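You operate a simulated robot arm through the tools that you are given. There is no shell and no other tool.

You are at the controls of a simulated robot arm. One attempt, no reset.

JOB
Ease the pump gauge down to 5 bar; set its red pointer there.
Fine: use the vent button; then shut the fill lever and hold the gauge button till the return gauge agrees.

The check looks at the end state, three seconds after you hand in, the way a careful person would. Anything else that was tipped, shoved, dropped, spilled or broken makes it a failure.

ROBOT AND FRAMES
A 6-joint arm with a two-finger gripper, fixed in place. Base frame: the origin is at the foot of the arm, x ahead of it, y to its left, z up. Units: cm, rad, N and s.
Its first joint turns from -2.897 to 2.897 rad. Payload 2.45 kg.
The tool frame sits at the grasp point between the pads (the TCP): z along the fingers, y along the line on which they close. The tips reach 2 cm beyond it. Largest opening 14 cm; the body of the gripper starts 16.8 cm behind the TCP.
Orientation is that of the tool frame in the base frame, as a unit quaternion [w, x, y, z]. With the fingers straight down and closing along the base's y, the tool's x points along the base's -x, its y along +y and its z along -z.

CONTROLS
- The arm moves only by the tool drive_tool. Its argument "series" is a list of rows, each a list of 7 numbers: the closure, from 0 (fully open) to 1 (shut), then the shift along the tool's x, y, z in cm, then the turn, a rotation vector about the tool's x, y, z in rad. In form: [[fingers, x, y, z, ax, ay, az], ...]. A call has 1 to 20 rows; each row is the pose to reach, as a shift and turn from the pose commanded when the call began, along the tool's axes at that moment. A row lasts 0.2 s, in which the tool goes at most 5 cm and 0.15 rad; a call with a longer step from one row to the next is refused whole, and so is a gripper value outside its range. Where a pose cannot be reached the arm comes as near as it can. A force on the tool above 50 N (or 10 N above the force at the start of the call, whichever is more), or a blocked arm, ends the call early, and 0.2 s more pass. Each finger travels about 4.5 cm/s and halts on what it meets, pressing with about 44 N; the grip force reading is that of the motor and also rises with nothing between the fingers. The clock runs only during rows and for 0.2 s after the last one: add rows that repeat a pose to give the fingers time. The reply holds the time, the measured pose of the TCP, the force on the tool along the base axes, the opening and the grip force, in the units named above and with some noise, with the torque about the TCP (base axes, N m) and any sound that the robot's microphone picked up, and new pictures: "pictures" is both (left out), scene, wrist or none.
- Cameras (640 x 400 px; columns grow to the right, rows downward): "scene" is fixed at [40.16, -50.02, 134.67]; the picture's right is [1.00, -0.01, 0.00], its down [-0.00, -0.20, -0.98] and it looks along [0.01, 0.98, -0.20] (base axes); focal length 346 px, centre (320, 200). "wrist" rides on the gripper at [7.8, 1.1, -20.9] in the tool frame; the picture's right is [-0.14, 0.99, 0.00], its down [-0.92, -0.13, -0.37] and it looks along [-0.37, -0.05, 0.93] (tool axes); focal length 280 px, centre (320, 200). There is no depth. A picture from a camera that has moved, and an enlarged one, comes with that camera's place and axes in the base frame and with its lens.
- zoom(camera, box): a new picture of the part [left, top, right, bottom] of that camera's present view, enlarged. The clock stands still meanwhile.
- close_job(): hands the job in; it is judged then, once.

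Places have to be worked out from the pictures, the camera data and where the tool is seen. Open the gripper and draw the arm clear of the work before you hand the job in, unless the task says otherwise.

The tools are called after "Request:" by a JSON object that holds its "method" and its "body". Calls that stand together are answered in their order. drive_tool: Moves the arm, as the interface text tells. Its arguments: {"type":"object","properties":{"series":{"type":"array","items":{"type":"array","items":{"type":"number"}}},"pictures":{"type":"string","enum":["both","scene","wrist","none"]}},"required":["series"]} The other tools are called the same way: zoom (camera, box) takes an enlarged picture of a part of a camera's view; close_job () hands the job in.

At the start:

```text
t: 0.0
ee_pos: [42.33, 24.78, 125.36]
tcp_rot: [0.001, 0.0, 1.0, 0.0]
wrist_force: [0.2, -0.8, -0.6]
torque: [-0.01, -0.01, 0.0]
grip_width: 13.99
grip_force: 0.0
```

scene: 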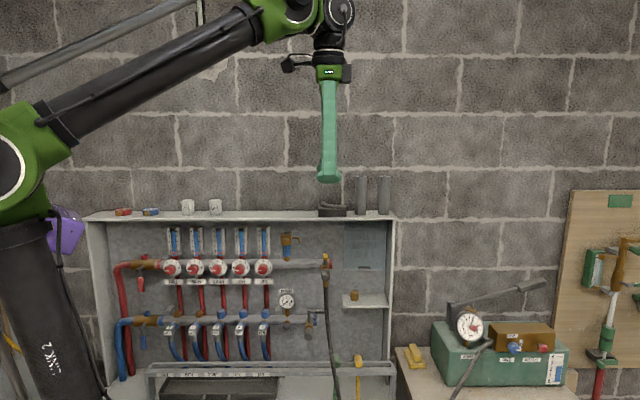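
wrist: 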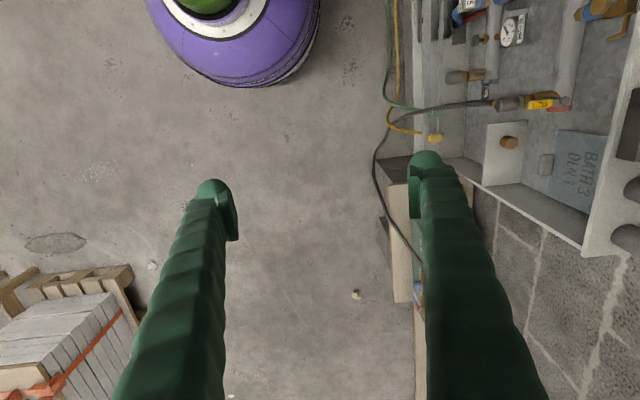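

I start by looking closely at the scene: the manifold cabinet, gauge, and the green test pump on the right.

Request:
{"method": "zoom", "body": {"camera": "scene", "box": [400, 260, 600, 400]}}

Request:
{"method": "zoom", "body": {"camera": "scene", "box": [260, 220, 400, 400]}}

Request:
{"method": "zoom", "body": {"camera": "scene", "box": [100, 210, 280, 400]}}

Request:
{"method": "zoom", "body": {"camera": "scene", "box": [440, 290, 520, 360]}}

```text
2.86 times, centred on (500, 330) of scene
camera zoom: at [40.16, -50.02, 134.67], right [1.0, -0.01, 0.0], down [0.0, -0.2, -0.98], along [0.01, 0.98, -0.2], focal length 990 px, centre (-194, -171)
```

zoom: 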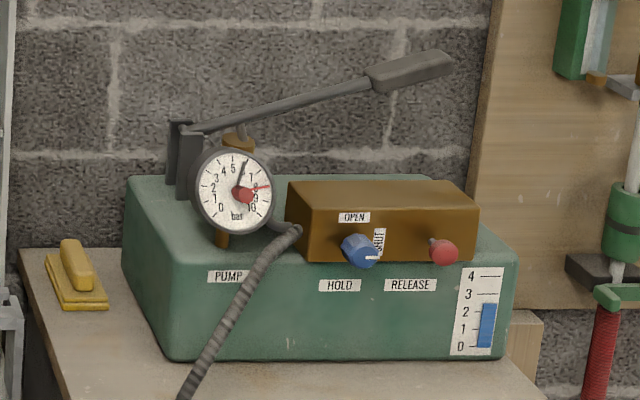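

```text
2.22 times, centred on (330, 310) of scene
camera zoom: at [40.16, -50.02, 134.67], right [1.0, -0.01, 0.0], down [0.0, -0.2, -0.98], along [0.01, 0.98, -0.2], focal length 770 px, centre (298, -44)
```

zoom: 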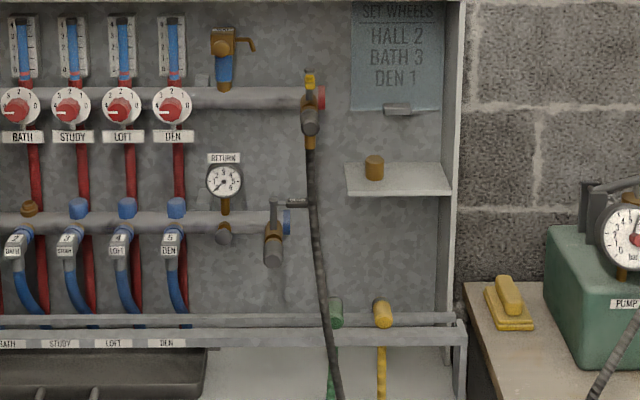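

```text
2.11 times, centred on (190, 305) of scene
camera zoom: at [40.16, -50.02, 134.67], right [1.0, -0.01, 0.0], down [0.0, -0.2, -0.98], along [0.01, 0.98, -0.2], focal length 730 px, centre (594, -21)
```

zoom: 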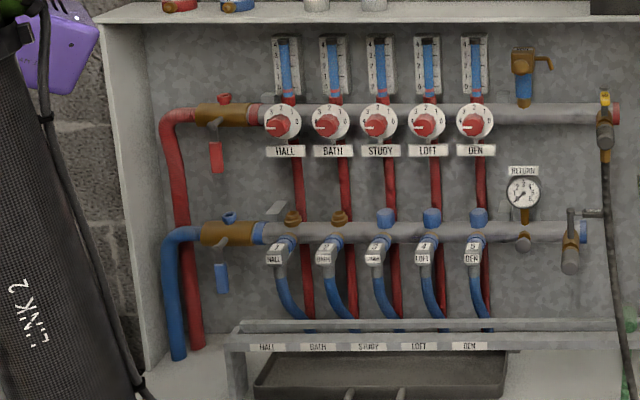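

```text
5.71 times, centred on (480, 325) of scene
camera zoom: at [40.16, -50.02, 134.67], right [1.0, -0.01, 0.0], down [0.0, -0.2, -0.98], along [0.01, 0.98, -0.2], focal length 1980 px, centre (-594, -514)
```

zoom: 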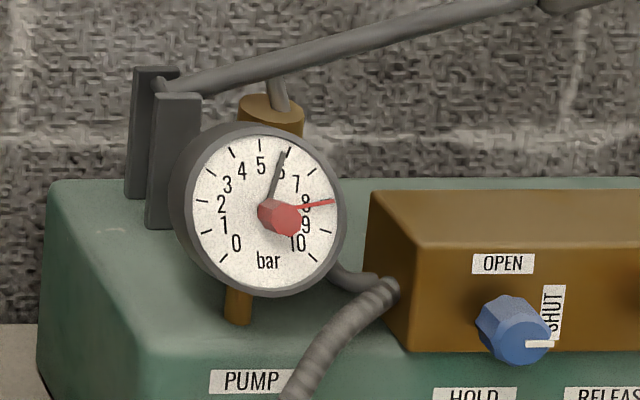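

The pump gauge reads about 6 with the red pointer near 8. I zoom closer on the return gauge, the vent, the valves and the pump controls to understand each one.

Request:
{"method": "zoom", "body": {"camera": "scene", "box": [270, 225, 334, 265]}}

Request:
{"method": "zoom", "body": {"camera": "scene", "box": [268, 285, 332, 345]}}

Request:
{"method": "zoom", "body": {"camera": "scene", "box": [310, 245, 345, 310]}}

Request:
{"method": "zoom", "body": {"camera": "scene", "box": [485, 315, 575, 390]}}

Request:
{"method": "zoom", "body": {"camera": "scene", "box": [335, 220, 395, 310]}}

Request:
{"method": "zoom", "body": {"camera": "scene", "box": [560, 180, 640, 400]}}

```text
10.00 times, centred on (302, 245) of scene
camera zoom: at [40.16, -50.02, 134.67], right [1.0, -0.01, 0.0], down [0.0, -0.2, -0.98], along [0.01, 0.98, -0.2], focal length 3465 px, centre (500, -250)
```

zoom: 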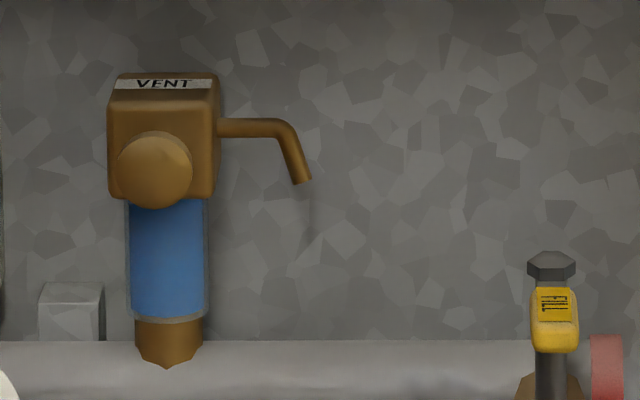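

```text
6.67 times, centred on (300, 315) of scene
camera zoom: at [40.16, -50.02, 134.67], right [1.0, -0.01, 0.0], down [0.0, -0.2, -0.98], along [0.01, 0.98, -0.2], focal length 2310 px, centre (453, -567)
```

zoom: 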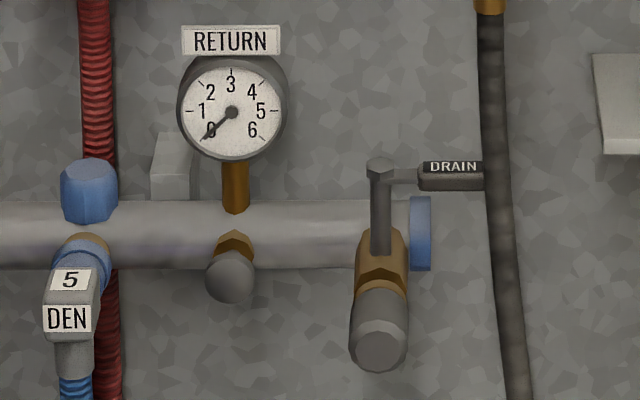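

```text
6.15 times, centred on (328, 278) of scene
camera zoom: at [40.16, -50.02, 134.67], right [1.0, -0.01, 0.0], down [0.0, -0.2, -0.98], along [0.01, 0.98, -0.2], focal length 2132 px, centre (274, -277)
```

zoom: 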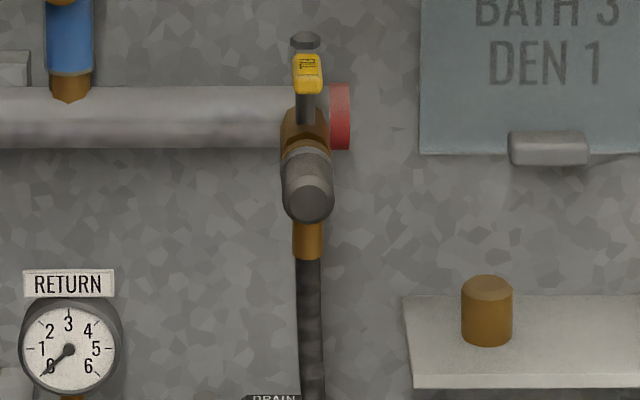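

```text
5.33 times, centred on (530, 352) of scene
camera zoom: at [40.16, -50.02, 134.67], right [1.0, -0.01, 0.0], down [0.0, -0.2, -0.98], along [0.01, 0.98, -0.2], focal length 1848 px, centre (-800, -613)
```

zoom: 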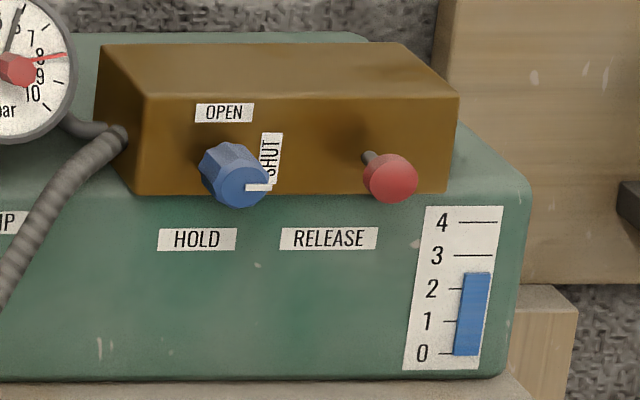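

```text
4.44 times, centred on (365, 265) of scene
camera zoom: at [40.16, -50.02, 134.67], right [1.0, -0.01, 0.0], down [0.0, -0.2, -0.98], along [0.01, 0.98, -0.2], focal length 1540 px, centre (120, -89)
```

zoom: 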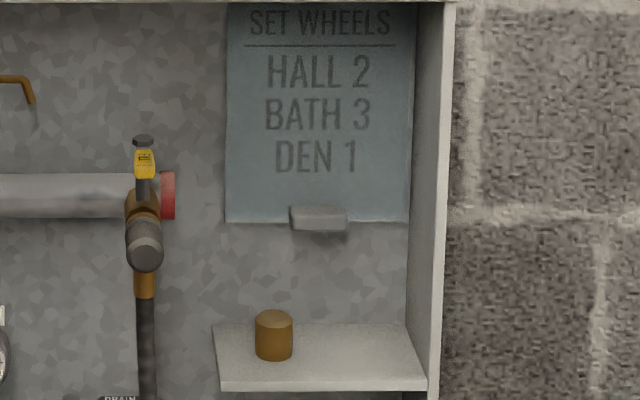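

```text
1.82 times, centred on (600, 290) of scene
camera zoom: at [40.16, -50.02, 134.67], right [1.0, -0.01, 0.0], down [0.0, -0.2, -0.98], along [0.01, 0.98, -0.2], focal length 630 px, centre (-189, 36)
```

zoom: 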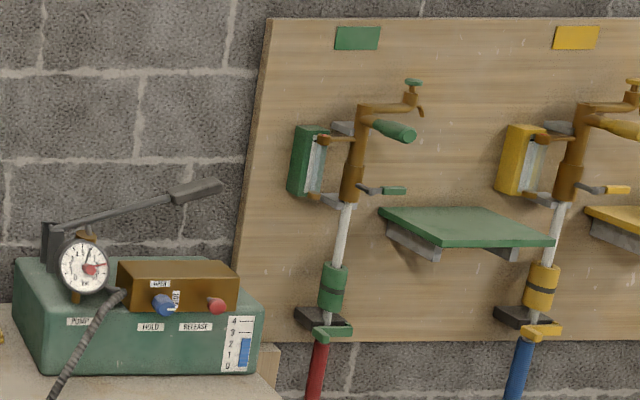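

The VENT has a brass push-button. The FILL lever (yellow tag) sticks out towards me and the DRAIN lever lies crosswise. Below the RETURN gauge is a round button, and the gauge reads 0. I turn the tool to point along +y with the wrist camera on top, to survey from closer.

Request:
{"method": "drive_tool", "body": {"series": [[0.2, 0.5, 0.7, 1.2, -0.0806, 0.0806, 0.0806], [0.4, 1, 1.4, 2.4, -0.1612, 0.1612, 0.1612], [0.6, 1.5, 2.1, 3.6, -0.2418, 0.2418, 0.2418], [0.8, 2, 2.8, 4.8, -0.3224, 0.3224, 0.3224], [1, 2.5, 3.5, 6, -0.403, 0.403, 0.403], [1, 3, 4.2, 7.2, -0.4836, 0.4836, 0.4836], [1, 3.5, 4.9, 8.4, -0.5642, 0.5642, 0.5642], [1, 4, 5.6, 9.6, -0.6448, 0.6448, 0.6448], [1, 4.5, 6.3, 10.8, -0.7254, 0.7254, 0.7254], [1, 5, 7, 12, -0.806, 0.806, 0.806], [1, 5.5, 7.7, 13.2, -0.8866, 0.8866, 0.8866], [1, 6, 8.4, 14.4, -0.9672, 0.9672, 0.9672], [1, 6.5, 9.1, 15.6, -1.0478, 1.0478, 1.0478], [1, 7, 9.8, 16.8, -1.1284, 1.1284, 1.1284], [1, 7.5, 10.5, 18, -1.209, 1.209, 1.209], [1, 7.5, 10.5, 18, -1.2092, 1.2092, 1.2092]]}}

```text
t: 3.4
ee_pos: [34.86, 35.31, 107.26]
tcp_rot: [-0.5, 0.5, 0.5, 0.5]
wrist_force: [-0.1, 0.1, 0.0]
torque: [-0.02, 0.0, 0.0]
grip_width: 0.0
grip_force: 29.4
camera wrist: at [36.04, 14.46, 115.25], right [0.99, 0.0, -0.14], down [-0.13, -0.37, -0.92], along [-0.05, 0.93, -0.36], focal length 280 px, centre (320, 200)
```

scene: 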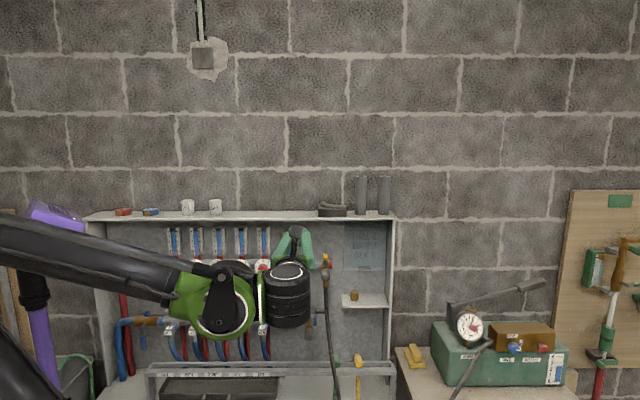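
wrist: 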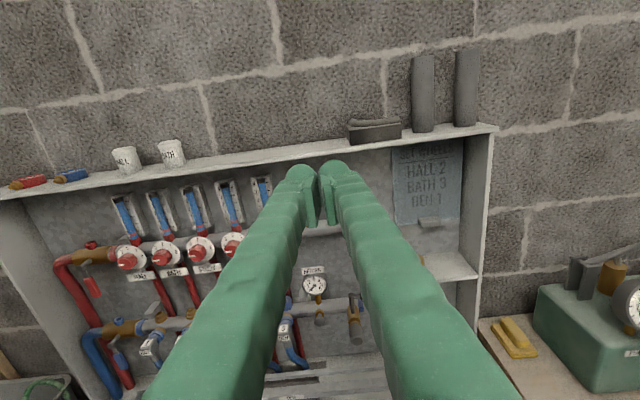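

The tool now points along +y. I lower it to bring the vent, fill lever and gauge into the upper, unobstructed part of the wrist view.

Request:
{"method": "drive_tool", "body": {"series": [[1, -4, 0, -1, 0, 0, 0], [1, -8, 0, -2, 0, 0, 0], [1, -12, 0, -3, 0, 0, 0], [1, -16, 0, -4, 0, 0, 0], [1, -20, 0, -5, 0, 0, 0], [1, -24, 0, -5, 0, 0, 0], [1, -28, 0, -5, 0, 0, 0], [1, -28, 0, -5, 0, 0, 0]]}}

```text
t: 5.2
ee_pos: [34.94, 30.32, 79.43]
tcp_rot: [-0.5, 0.5, 0.502, 0.498]
wrist_force: [0.8, 0.9, -0.2]
torque: [0.0, 0.04, 0.02]
grip_width: 0.0
grip_force: 29.6
camera wrist: at [36.06, 9.46, 87.49], right [0.99, 0.0, -0.14], down [-0.13, -0.37, -0.92], along [-0.05, 0.93, -0.37], focal length 280 px, centre (320, 200)
```

scene: 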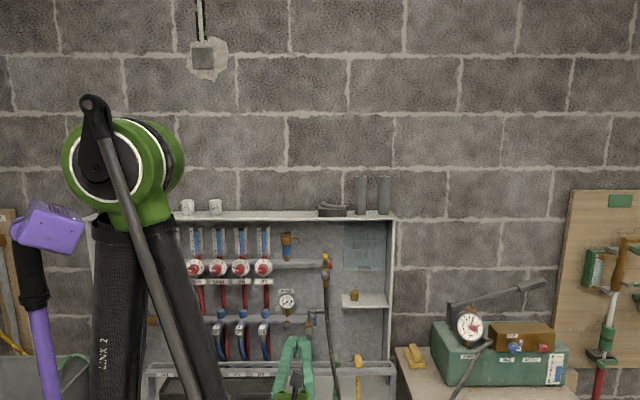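
wrist: 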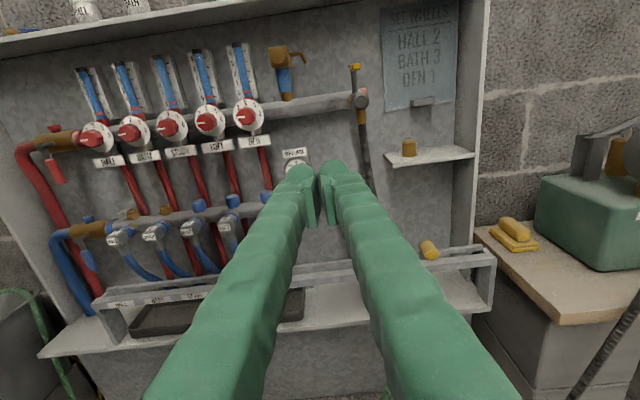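

Good view. I zoom the wrist view on the vent/fill area to get accurate pixel places.

Request:
{"method": "zoom", "body": {"camera": "wrist", "box": [250, 30, 410, 130]}}

Request:
{"method": "zoom", "body": {"camera": "wrist", "box": [320, 50, 400, 130]}}

Request:
{"method": "zoom", "body": {"camera": "wrist", "box": [500, 90, 640, 290]}}

```text
4.00 times, centred on (330, 80) of wrist
camera zoom: at [36.06, 9.46, 87.49], right [0.99, 0.0, -0.14], down [-0.13, -0.37, -0.92], along [-0.05, 0.93, -0.37], focal length 1122 px, centre (280, 680)
```

zoom: 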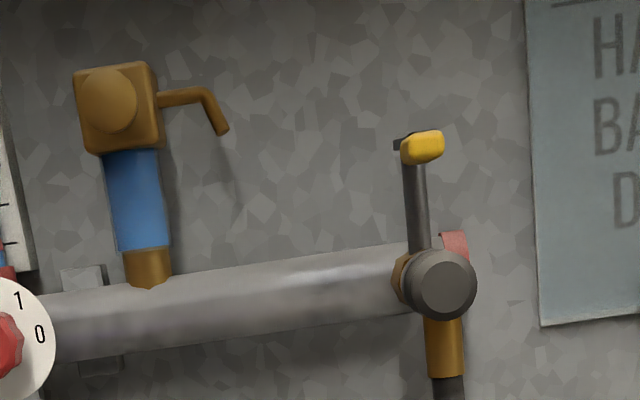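

```text
5.00 times, centred on (360, 90) of wrist
camera zoom: at [36.06, 9.46, 87.49], right [0.99, 0.0, -0.14], down [-0.13, -0.37, -0.92], along [-0.05, 0.93, -0.37], focal length 1402 px, centre (120, 750)
```

zoom: 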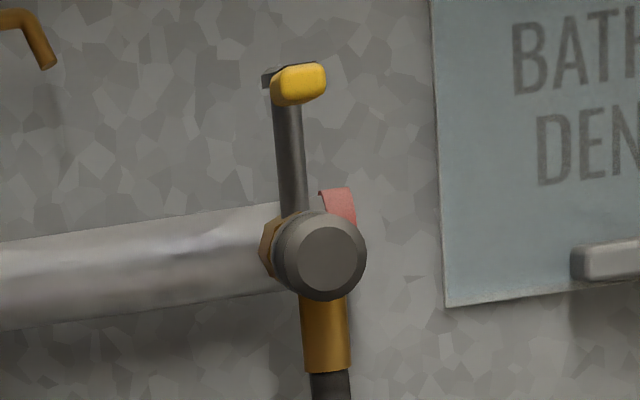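

```text
2.00 times, centred on (570, 190) of wrist
camera zoom: at [36.06, 9.46, 87.49], right [0.99, 0.0, -0.14], down [-0.13, -0.37, -0.92], along [-0.05, 0.93, -0.37], focal length 561 px, centre (-180, 220)
```

zoom: 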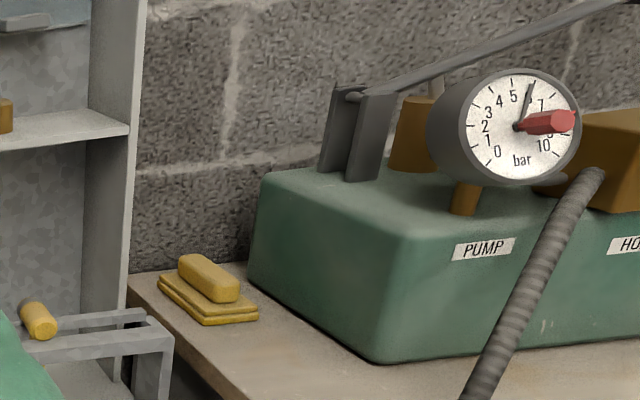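

Request:
{"method": "zoom", "body": {"camera": "scene", "box": [315, 245, 337, 287]}}

Request:
{"method": "zoom", "body": {"camera": "scene", "box": [296, 302, 332, 338]}}

Request:
{"method": "zoom", "body": {"camera": "wrist", "box": [340, 55, 380, 95]}}

Request:
{"method": "zoom", "body": {"camera": "scene", "box": [268, 285, 306, 333]}}

```text
9.52 times, centred on (326, 266) of scene
camera zoom: at [40.16, -50.02, 134.67], right [1.0, -0.01, 0.0], down [0.0, -0.2, -0.98], along [0.01, 0.98, -0.2], focal length 3300 px, centre (263, -429)
```

zoom: 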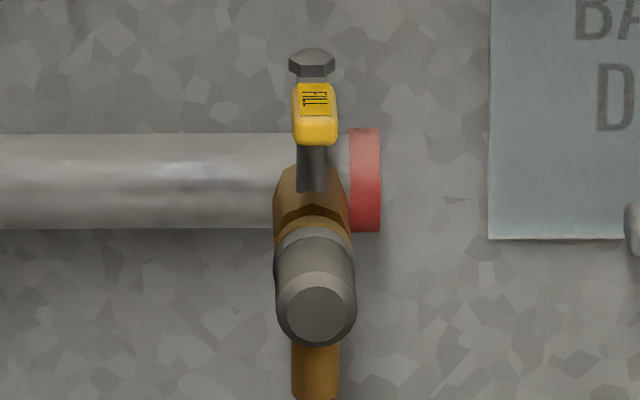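

```text
11.11 times, centred on (314, 320) of scene
camera zoom: at [40.16, -50.02, 134.67], right [1.0, -0.01, 0.0], down [0.0, -0.2, -0.98], along [0.01, 0.98, -0.2], focal length 3850 px, centre (387, -1133)
```

zoom: 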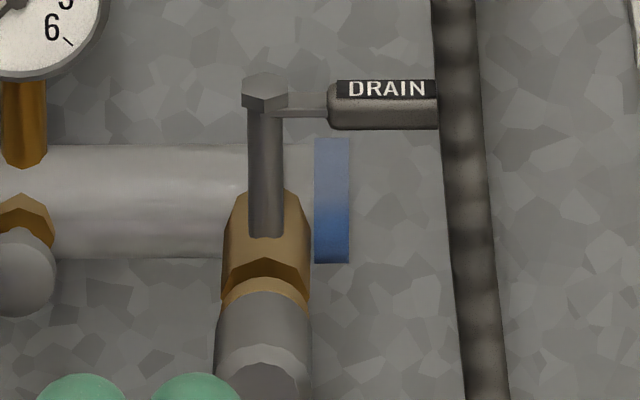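

```text
10.00 times, centred on (360, 75) of wrist
camera zoom: at [36.06, 9.46, 87.49], right [0.99, 0.0, -0.14], down [-0.13, -0.37, -0.92], along [-0.05, 0.93, -0.37], focal length 2804 px, centre (-80, 1450)
```

zoom: 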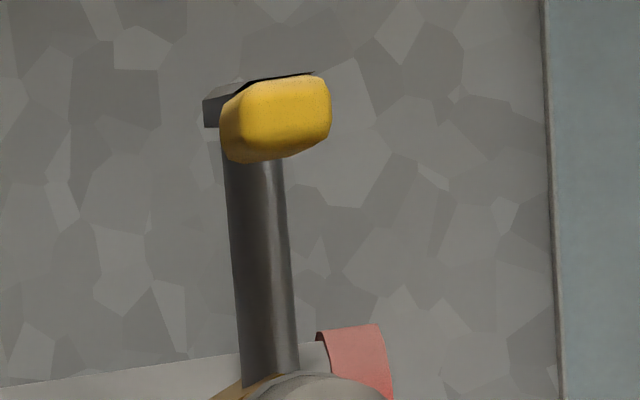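

```text
8.33 times, centred on (287, 309) of scene
camera zoom: at [40.16, -50.02, 134.67], right [1.0, -0.01, 0.0], down [0.0, -0.2, -0.98], along [0.01, 0.98, -0.2], focal length 2888 px, centre (595, -708)
```

zoom: 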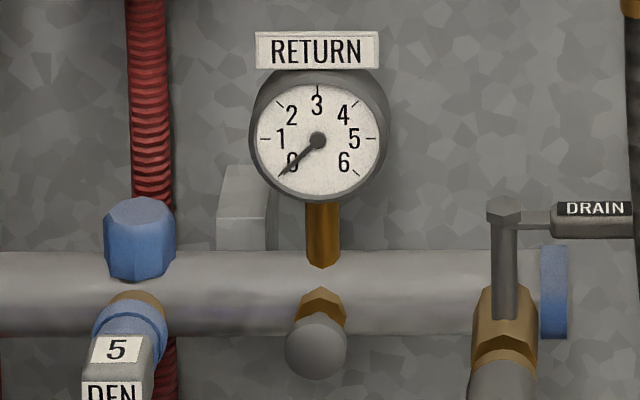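

Triangulated: vent button ≈ (28.7, 71.4, 94.4), fill-lever tip ≈ (43.2, 67.5, 90.0), front edge of the cabinet at y≈70. I raise the tool to the vent's height and line up in front of it.

Request:
{"method": "drive_tool", "body": {"series": [[1, 3.75, -1.5, 0, 0, 0, 0], [1, 7.5, -3.0, 0, 0, 0, 0], [1, 11.2, -4.5, 0, 0, 0, 0], [1, 15.0, -6.2, 3, 0, 0, 0], [1, 15.0, -6.2, 7, 0, 0, 0], [1, 15.0, -6.2, 11, 0, 0, 0], [1, 15.0, -6.2, 15, 0, 0, 0], [1, 15.0, -6.2, 19, 0, 0, 0], [1, 15.0, -6.2, 23, 0, 0, 0], [1, 15.0, -6.2, 27, 0, 0, 0], [1, 15.0, -6.2, 29.5, 0, 0, 0], [1, 15.0, -6.2, 29.5, 0, 0, 0]]}}

```text
refused: row 4 steps farther than a row can; nothing moved
```

Request:
{"method": "drive_tool", "body": {"series": [[1, 3.75, -1.5, 0, 0, 0, 0], [1, 7.5, -3.0, 0, 0, 0, 0], [1, 11.2, -4.5, 0, 0, 0, 0], [1, 15.0, -6.2, 1, 0, 0, 0], [1, 15.0, -6.2, 5, 0, 0, 0], [1, 15.0, -6.2, 9, 0, 0, 0], [1, 15.0, -6.2, 13, 0, 0, 0], [1, 15.0, -6.2, 17, 0, 0, 0], [1, 15.0, -6.2, 21, 0, 0, 0], [1, 15.0, -6.2, 25, 0, 0, 0], [1, 15.0, -6.2, 28, 0, 0, 0], [1, 15.0, -6.2, 29.5, 0, 0, 0], [1, 15.0, -6.2, 29.5, 0, 0, 0]]}}

```text
t: 8.0
ee_pos: [28.58, 59.76, 94.27]
tcp_rot: [0.5, -0.5, -0.5, -0.5]
wrist_force: [-0.3, 0.8, -0.5]
torque: [-0.01, 0.02, 0.02]
grip_width: 0.0
grip_force: 29.6
camera wrist: at [29.77, 39.02, 102.22], right [0.99, 0.0, -0.14], down [-0.13, -0.37, -0.92], along [-0.05, 0.93, -0.37], focal length 280 px, centre (320, 200)
```

scene: 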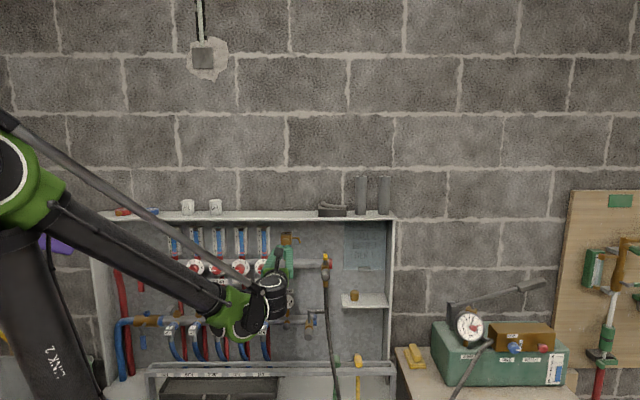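
wrist: 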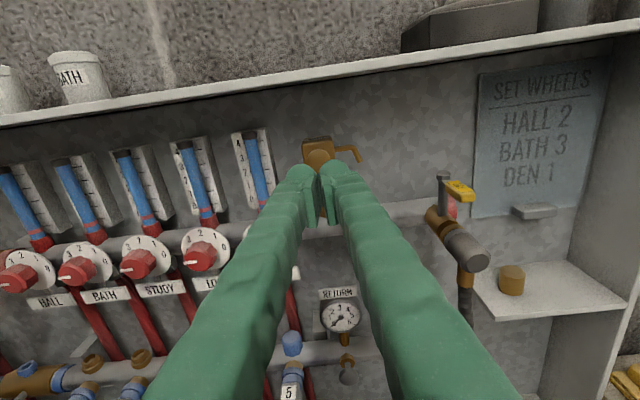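

The tool is lined up with the vent. I zoom to check the alignment and read the fill lever's geometry.

Request:
{"method": "zoom", "body": {"camera": "wrist", "box": [280, 125, 380, 225]}}

Request:
{"method": "zoom", "body": {"camera": "wrist", "box": [410, 160, 510, 280]}}

Request:
{"method": "zoom", "body": {"camera": "wrist", "box": [300, 270, 400, 400]}}

Request:
{"method": "zoom", "body": {"camera": "scene", "box": [250, 220, 340, 280]}}

Request:
{"method": "zoom", "body": {"camera": "scene", "box": [450, 305, 490, 350]}}

```text
4.00 times, centred on (330, 175) of wrist
camera zoom: at [29.77, 39.02, 102.22], right [0.99, 0.0, -0.14], down [-0.13, -0.37, -0.92], along [-0.05, 0.93, -0.37], focal length 1122 px, centre (280, 300)
```

zoom: 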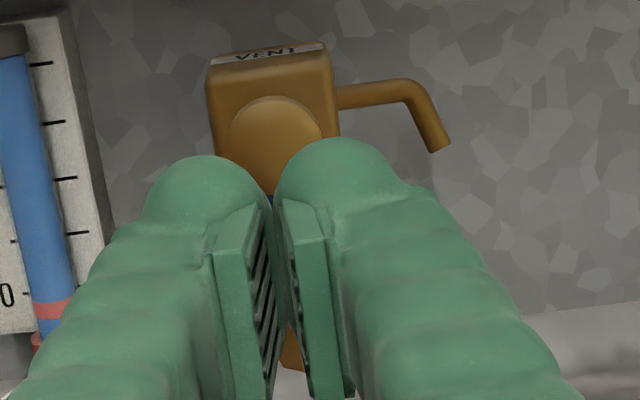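

```text
3.33 times, centred on (460, 220) of wrist
camera zoom: at [29.77, 39.02, 102.22], right [0.99, 0.0, -0.14], down [-0.13, -0.37, -0.92], along [-0.05, 0.93, -0.37], focal length 935 px, centre (-147, 133)
```

zoom: 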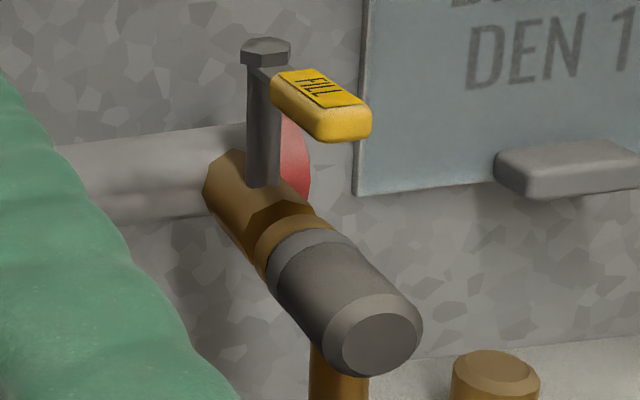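

```text
3.08 times, centred on (350, 335) of wrist
camera zoom: at [29.77, 39.02, 102.22], right [0.99, 0.0, -0.14], down [-0.13, -0.37, -0.92], along [-0.05, 0.93, -0.37], focal length 863 px, centre (228, -215)
```

zoom: 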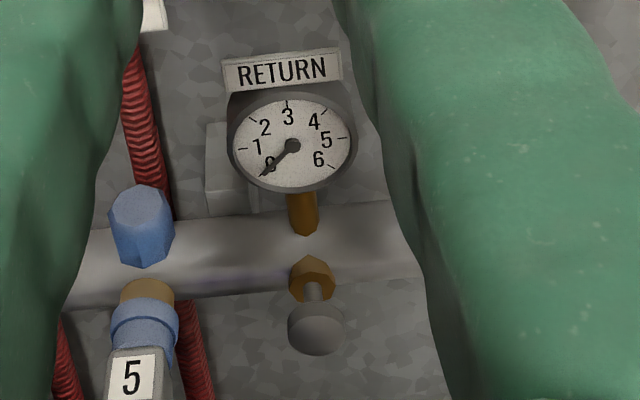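

```text
6.67 times, centred on (295, 250) of scene
camera zoom: at [40.16, -50.02, 134.67], right [1.0, -0.01, 0.0], down [0.0, -0.2, -0.98], along [0.01, 0.98, -0.2], focal length 2310 px, centre (487, -133)
```

zoom: 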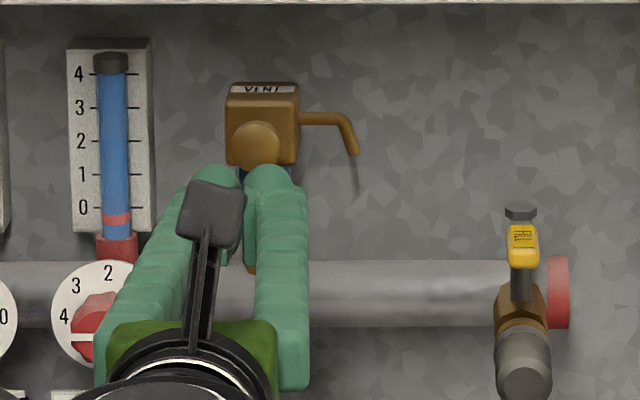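

```text
8.89 times, centred on (470, 328) of scene
camera zoom: at [40.16, -50.02, 134.67], right [1.0, -0.01, 0.0], down [0.0, -0.2, -0.98], along [0.01, 0.98, -0.2], focal length 3080 px, centre (-1013, -933)
```

zoom: 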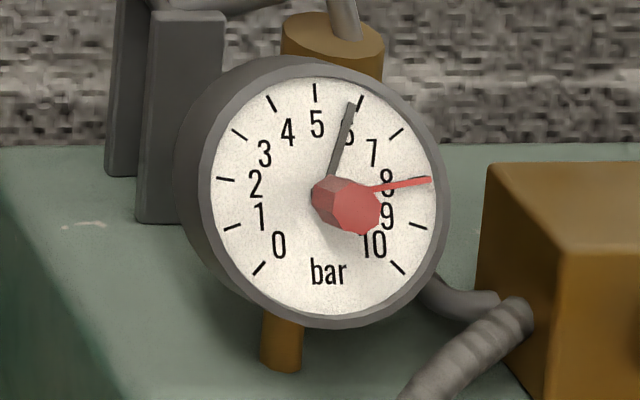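

The gauge reads about 5.8 by needle direction (27° per bar), and the tool is centred on the vent button in x and z. I advance to about 1 cm short of the button.

Request:
{"method": "drive_tool", "body": {"series": [[1, 0, 0, 2.5, 0, 0, 0], [1, 0, 0, 5, 0, 0, 0], [1, 0, 0, 7, 0, 0, 0], [1, 0, 0, 8.5, 0, 0, 0], [1, 0, 0, 8.5, 0, 0, 0]]}}

Request:
{"method": "zoom", "body": {"camera": "wrist", "box": [280, 125, 380, 225]}}

Request:
{"method": "zoom", "body": {"camera": "scene", "box": [250, 220, 340, 280]}}

```text
t: 9.2
ee_pos: [28.66, 68.29, 94.28]
tcp_rot: [-0.5, 0.5, 0.5, 0.5]
wrist_force: [-0.1, 0.1, 0.1]
torque: [0.01, -0.02, -0.02]
grip_width: 0.61
grip_force: 29.7
camera wrist: at [29.84, 47.48, 102.28], right [0.99, 0.0, -0.14], down [-0.13, -0.37, -0.92], along [-0.05, 0.93, -0.37], focal length 280 px, centre (320, 200)
```

scene: 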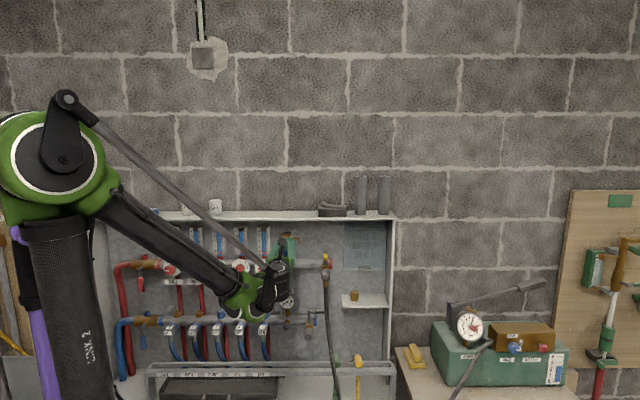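
wrist: 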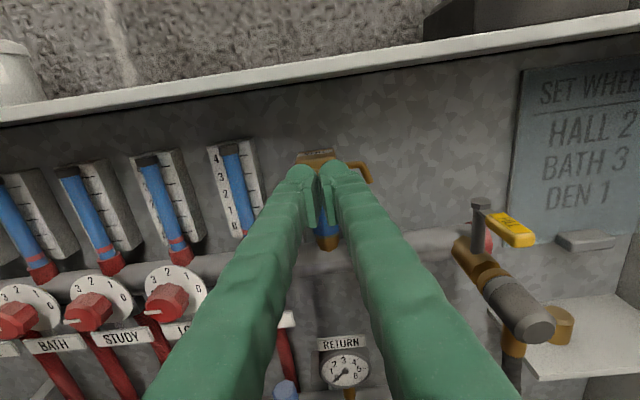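

```text
4.00 times, centred on (330, 175) of wrist
camera zoom: at [29.84, 47.48, 102.28], right [0.99, 0.0, -0.14], down [-0.13, -0.37, -0.92], along [-0.05, 0.93, -0.37], focal length 1122 px, centre (280, 300)
```

zoom: 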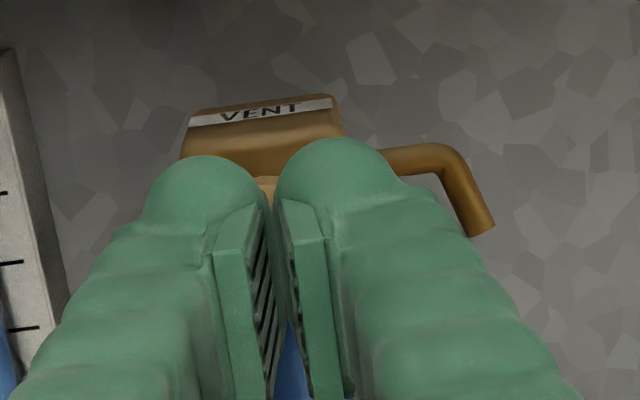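

```text
6.67 times, centred on (295, 250) of scene
camera zoom: at [40.16, -50.02, 134.67], right [1.0, -0.01, 0.0], down [0.0, -0.2, -0.98], along [0.01, 0.98, -0.2], focal length 2310 px, centre (487, -133)
```

zoom: 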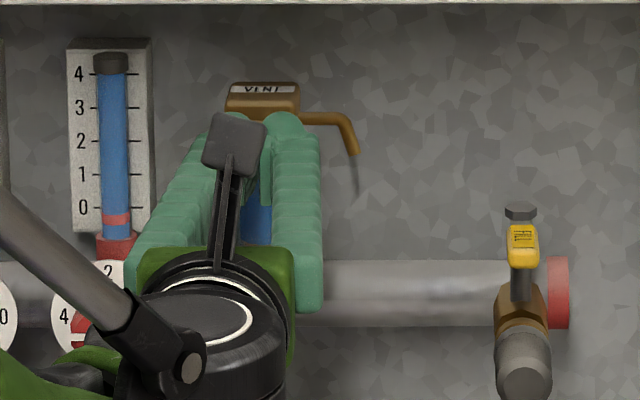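

No force yet (tips at y≈70.3). I creep forward another 0.6 cm.

Request:
{"method": "drive_tool", "body": {"series": [[1, 0, 0, 0.3, 0, 0, 0], [1, 0, 0, 0.6, 0, 0, 0]], "pictures": "scene"}}

Request:
{"method": "zoom", "body": {"camera": "wrist", "box": [280, 125, 380, 225]}}

Request:
{"method": "zoom", "body": {"camera": "scene", "box": [450, 305, 490, 350]}}

```text
t: 9.8
ee_pos: [28.71, 68.89, 94.27]
tcp_rot: [0.5, -0.5, -0.5, -0.5]
wrist_force: [-0.6, -2.5, 0.4]
torque: [0.0, 0.01, 0.02]
grip_width: 0.61
grip_force: 28.8
```

scene: 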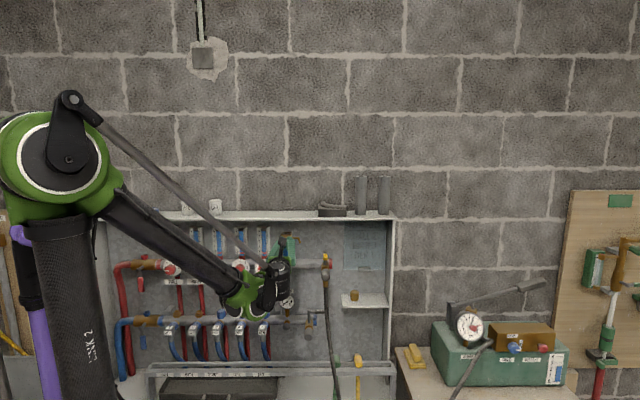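

```text
4.00 times, centred on (330, 175) of wrist
camera zoom: at [29.85, 48.05, 102.26], right [0.99, 0.0, -0.14], down [-0.13, -0.37, -0.92], along [-0.05, 0.93, -0.37], focal length 1122 px, centre (280, 300)
```

zoom: 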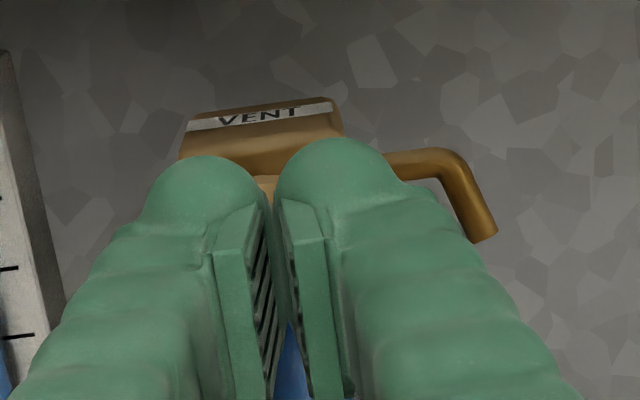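

```text
8.89 times, centred on (470, 328) of scene
camera zoom: at [40.16, -50.02, 134.67], right [1.0, -0.01, 0.0], down [0.0, -0.2, -0.98], along [0.01, 0.98, -0.2], focal length 3080 px, centre (-1013, -933)
```

zoom: 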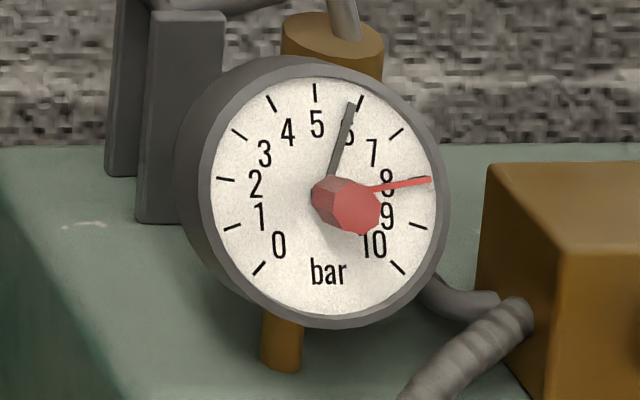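

Contact: −2.5 N along y, and the pressure has not changed. I press another 0.3 cm and check the gauge.

Request:
{"method": "drive_tool", "body": {"series": [[1, 0, 0, 0.3, 0, 0, 0]], "pictures": "none"}}

Request:
{"method": "zoom", "body": {"camera": "scene", "box": [450, 305, 490, 350]}}

```text
t: 10.2
ee_pos: [28.73, 69.25, 94.26]
tcp_rot: [-0.501, 0.499, 0.501, 0.499]
wrist_force: [0.7, -3.4, 1.4]
torque: [0.04, 0.03, -0.01]
grip_width: 0.58
grip_force: 29.4
heard: click
```

```text
8.89 times, centred on (470, 328) of scene
camera zoom: at [40.16, -50.02, 134.67], right [1.0, -0.01, 0.0], down [0.0, -0.2, -0.98], along [0.01, 0.98, -0.2], focal length 3080 px, centre (-1013, -933)
```

zoom: 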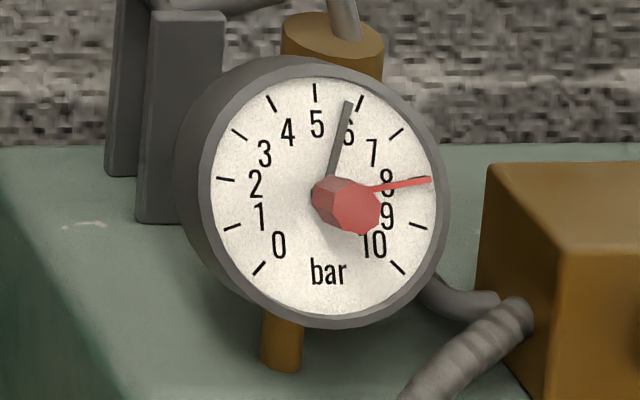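

A click was heard and the needle began to fall (about 5.6 now). I hold the button a little longer in short stretches, reading the gauge each time.

Request:
{"method": "drive_tool", "body": {"series": [[1, 0, 0, 0, 0, 0, 0], [1, 0, 0, 0, 0, 0, 0]], "pictures": "none"}}

Request:
{"method": "zoom", "body": {"camera": "scene", "box": [454, 308, 486, 346]}}

```text
t: 10.8
ee_pos: [28.7, 69.18, 94.24]
tcp_rot: [-0.5, 0.5, 0.499, 0.501]
wrist_force: [1.3, -3.1, 0.1]
torque: [0.01, 0.04, -0.02]
grip_width: 0.6
grip_force: 29.0
```

```text
10.53 times, centred on (470, 327) of scene
camera zoom: at [40.16, -50.02, 134.67], right [1.0, -0.01, 0.0], down [0.0, -0.2, -0.98], along [0.01, 0.98, -0.2], focal length 3648 px, centre (-1259, -1137)
```

zoom: 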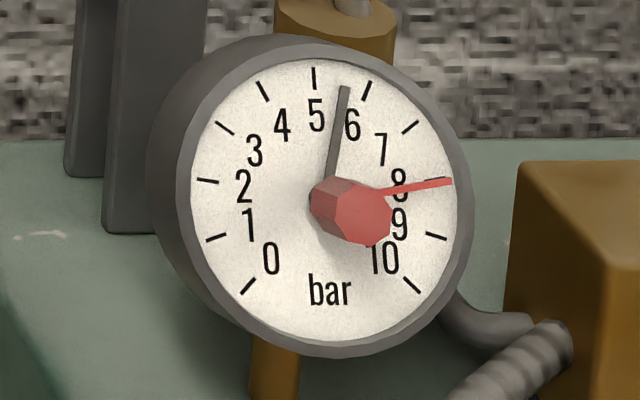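

The needle is falling about 0.26 bar/s and now reads ≈5.4. I hold 0.8 s more and read again.

Request:
{"method": "drive_tool", "body": {"series": [[1, 0, 0, 0, 0, 0, 0], [1, 0, 0, 0, 0, 0, 0], [1, 0, 0, 0, 0, 0, 0]], "pictures": "none"}}

Request:
{"method": "zoom", "body": {"camera": "scene", "box": [454, 308, 486, 346]}}

```text
t: 11.6
ee_pos: [28.89, 69.19, 94.23]
tcp_rot: [-0.5, 0.5, 0.499, 0.501]
wrist_force: [1.4, -3.7, -0.8]
torque: [-0.01, 0.01, 0.02]
grip_width: 0.58
grip_force: 29.7
```

```text
10.53 times, centred on (470, 327) of scene
camera zoom: at [40.16, -50.02, 134.67], right [1.0, -0.01, 0.0], down [0.0, -0.2, -0.98], along [0.01, 0.98, -0.2], focal length 3648 px, centre (-1259, -1137)
```

zoom: 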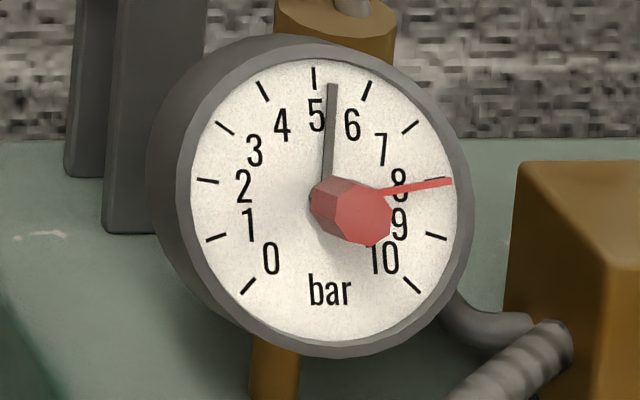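

Reading ≈5.2 (the needle is 6–7° right of the dial's 5-axis). I hold 0.6 s more.

Request:
{"method": "drive_tool", "body": {"series": [[1, 0, 0, 0, 0, 0, 0], [1, 0, 0, 0, 0, 0, 0]], "pictures": "none"}}

Request:
{"method": "zoom", "body": {"camera": "scene", "box": [456, 310, 484, 338]}}

```text
t: 12.2
ee_pos: [28.63, 69.2, 94.25]
tcp_rot: [-0.5, 0.5, 0.5, 0.5]
wrist_force: [1.4, -3.1, 0.1]
torque: [-0.01, -0.01, -0.03]
grip_width: 0.59
grip_force: 29.5
```

```text
14.29 times, centred on (470, 324) of scene
camera zoom: at [40.16, -50.02, 134.67], right [1.0, -0.01, 0.0], down [0.0, -0.2, -0.98], along [0.01, 0.98, -0.2], focal length 4950 px, centre (-1823, -1571)
```

zoom: 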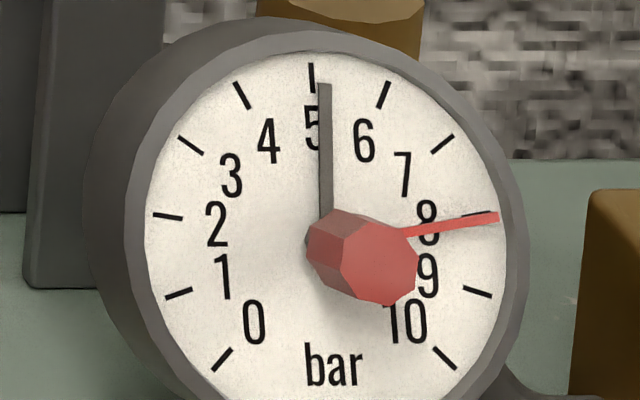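

Reading ≈5.12. I hold 0.2 s more and then back off the button, so the last bit can be judged at rest.

Request:
{"method": "drive_tool", "body": {"series": [[1, 0, 0, 0, 0, 0, 0], [1, 0, 0, -0.6, 0, 0, 0], [1, 0, 0, -1.2, 0, 0, 0]], "pictures": "none"}}

Request:
{"method": "zoom", "body": {"camera": "scene", "box": [456, 310, 484, 338]}}

```text
t: 13.0
ee_pos: [28.67, 68.03, 94.34]
tcp_rot: [-0.5, 0.5, 0.499, 0.5]
wrist_force: [-0.5, 0.2, -0.3]
torque: [-0.02, 0.02, -0.01]
grip_width: 0.0
grip_force: 28.9
```

```text
14.29 times, centred on (470, 324) of scene
camera zoom: at [40.16, -50.02, 134.67], right [1.0, -0.01, 0.0], down [0.0, -0.2, -0.98], along [0.01, 0.98, -0.2], focal length 4950 px, centre (-1823, -1571)
```

zoom: 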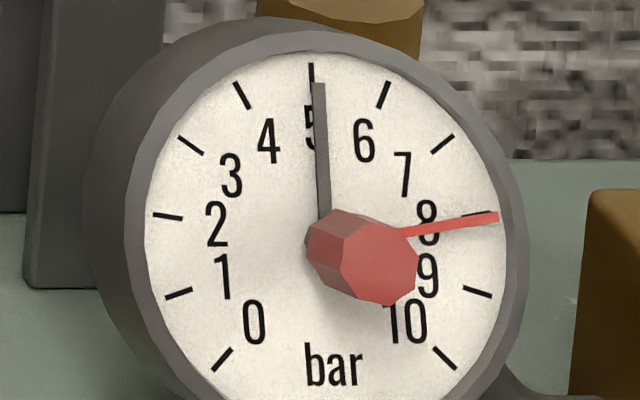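

Released; reading ≈5.05. I wait a moment to see whether the needle drifts.

Request:
{"method": "drive_tool", "body": {"series": [[1, 0, 0, 0, 0, 0, 0], [1, 0, 0, 0, 0, 0, 0], [1, 0, 0, 0, 0, 0, 0], [1, 0, 0, 0, 0, 0, 0]], "pictures": "none"}}

Request:
{"method": "zoom", "body": {"camera": "scene", "box": [460, 314, 478, 332]}}

```text
t: 14.0
ee_pos: [28.72, 67.98, 94.11]
tcp_rot: [-0.5, 0.5, 0.5, 0.5]
wrist_force: [-0.8, 0.1, -0.5]
torque: [0.0, 0.0, 0.01]
grip_width: 0.01
grip_force: 29.2
```

```text
16.00 times, centred on (469, 323) of scene
camera zoom: at [40.16, -50.02, 134.67], right [1.0, -0.01, 0.0], down [0.0, -0.2, -0.98], along [0.01, 0.98, -0.2], focal length 5544 px, centre (-2064, -1768)
```

zoom: 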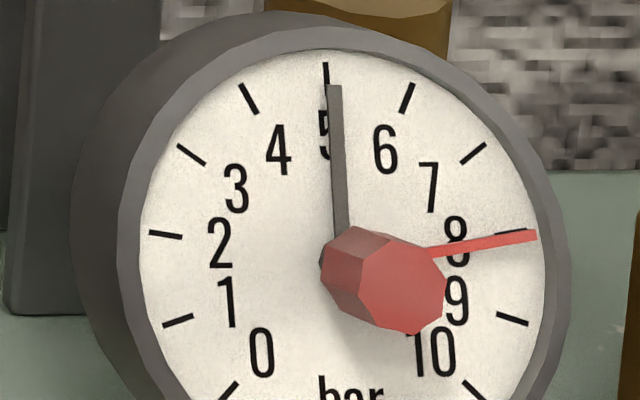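

The needle is steady at roughly 5.05. Before shutting the fill lever I want a head-on look at the pump gauge (≈(92, 56, 69)), so I retract from the cabinet first.

Request:
{"method": "drive_tool", "body": {"series": [[1, 0, 0, -4, 0, 0, 0], [1, 0, 0, -8, 0, 0, 0], [1, 0, 0, -12, 0, 0, 0], [1, 0, 0, -16, 0, 0, 0], [1, 0, 0, -20, 0, 0, 0], [1, 0, 0, -24, 0, 0, 0], [1, 0, 0, -28, 0, 0, 0], [1, 0, 0, -32, 0, 0, 0], [1, -1, 4, -34, 0, 0, 0], [1, -3, 8, -34, 0, 0, 0], [1, -5, 12, -34, 0, 0, 0], [1, -6, 16, -34, 0, 0, 0], [1, -7, 20, -34, 0, 0, 0], [1, -8, 24, -34, 0, 0, 0], [1, -9, 28, -34, 0, 0, 0], [1, -10, 32, -34, 0, 0, 0], [1, -10, 32, -34, 0, 0, 0]]}}

```text
t: 17.6
ee_pos: [60.63, 34.07, 84.22]
tcp_rot: [-0.5, 0.5, 0.5, 0.5]
wrist_force: [-0.2, -0.7, -0.1]
torque: [-0.01, 0.01, 0.04]
grip_width: 0.0
grip_force: 29.8
camera wrist: at [61.81, 13.22, 92.27], right [0.99, 0.0, -0.14], down [-0.13, -0.37, -0.92], along [-0.05, 0.93, -0.37], focal length 280 px, centre (320, 200)
```

scene: 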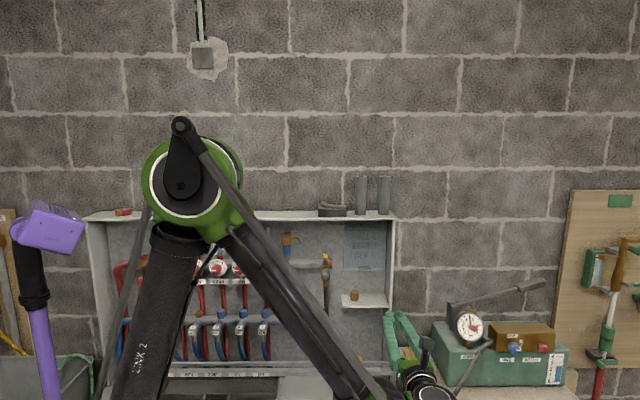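
wrist: 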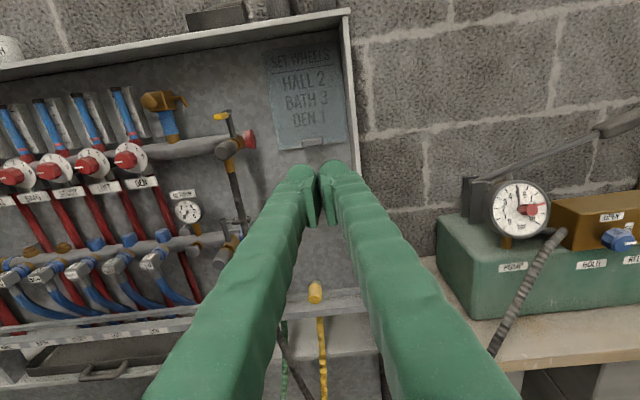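

Clear so far. I carry on to a viewing spot in front of the pump gauge, keeping well back from it.

Request:
{"method": "drive_tool", "body": {"series": [[1, -1, 4, 0, 0, 0, 0], [1, -2, 8, 0, 0, 0, 0], [1, -4, 12, 0, 0, 0, 0], [1, -6, 16, 0, 0, 0, 0], [1, -8, 20, 0, 0, 0, 0], [1, -10, 24, 0, 0, 0, 0], [1, -12, 28, 0, 0, 0, 0], [1, -14, 31, 0, 0, 0, 0], [1, -14, 31, 0, 0, 0, 0]]}}

Request:
{"method": "zoom", "body": {"camera": "wrist", "box": [240, 40, 400, 200]}}

```text
t: 19.6
ee_pos: [91.61, 34.17, 70.27]
tcp_rot: [0.501, -0.499, -0.501, -0.499]
wrist_force: [0.7, 0.2, 0.2]
torque: [0.0, 0.02, -0.02]
grip_width: 0.0
grip_force: 29.2
camera wrist: at [92.76, 13.27, 78.22], right [0.99, 0.0, -0.14], down [-0.13, -0.37, -0.92], along [-0.05, 0.93, -0.37], focal length 280 px, centre (320, 200)
```

scene: 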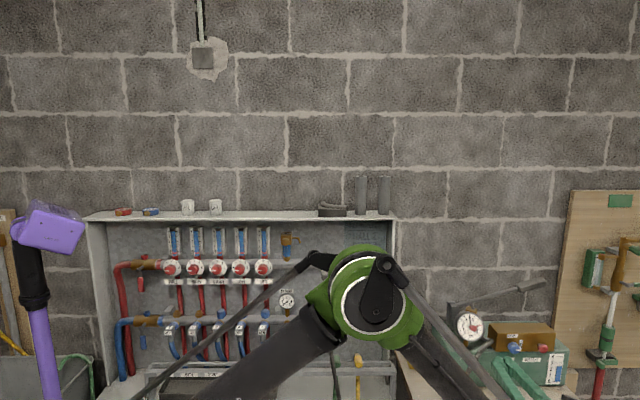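
wrist: 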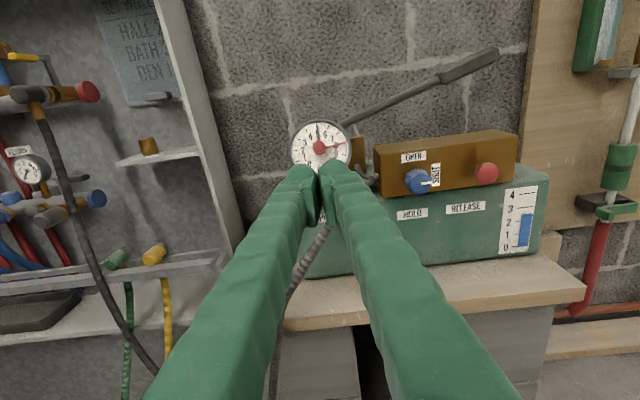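

```text
2.50 times, centred on (320, 120) of wrist
camera zoom: at [92.76, 13.27, 78.22], right [0.99, 0.0, -0.14], down [-0.13, -0.37, -0.92], along [-0.05, 0.93, -0.37], focal length 701 px, centre (320, 400)
```

zoom: 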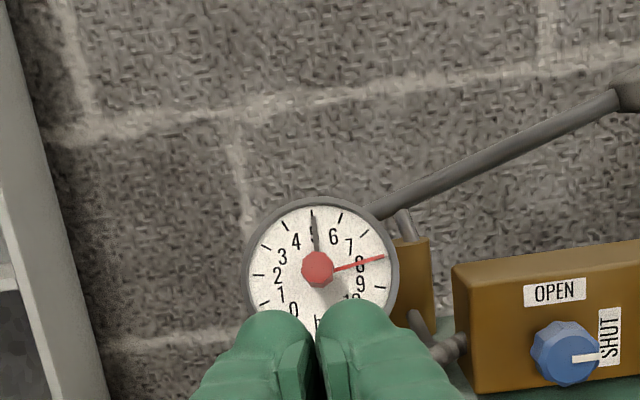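

Nearly head-on view of the gauge. I zoom in tightly to read the needle against the 5 mark.

Request:
{"method": "zoom", "body": {"camera": "wrist", "box": [286, 115, 356, 165]}}

Request:
{"method": "zoom", "body": {"camera": "wrist", "box": [305, 118, 335, 152]}}

```text
8.00 times, centred on (321, 140) of wrist
camera zoom: at [92.76, 13.27, 78.22], right [0.99, 0.0, -0.14], down [-0.13, -0.37, -0.92], along [-0.05, 0.93, -0.37], focal length 2243 px, centre (312, 680)
```

zoom: 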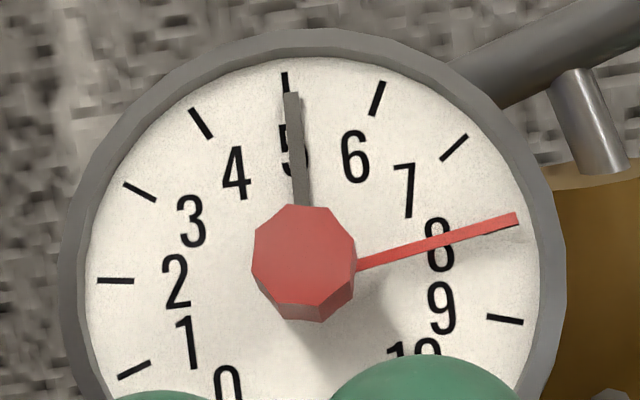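

```text
11.76 times, centred on (320, 135) of wrist
camera zoom: at [92.76, 13.27, 78.22], right [0.99, 0.0, -0.14], down [-0.13, -0.37, -0.92], along [-0.05, 0.93, -0.37], focal length 3299 px, centre (320, 965)
```

zoom: 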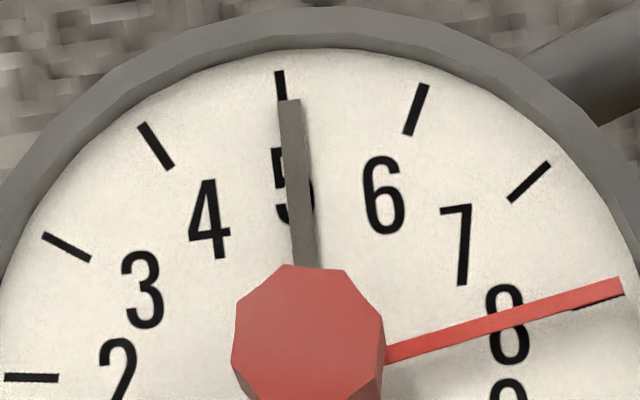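

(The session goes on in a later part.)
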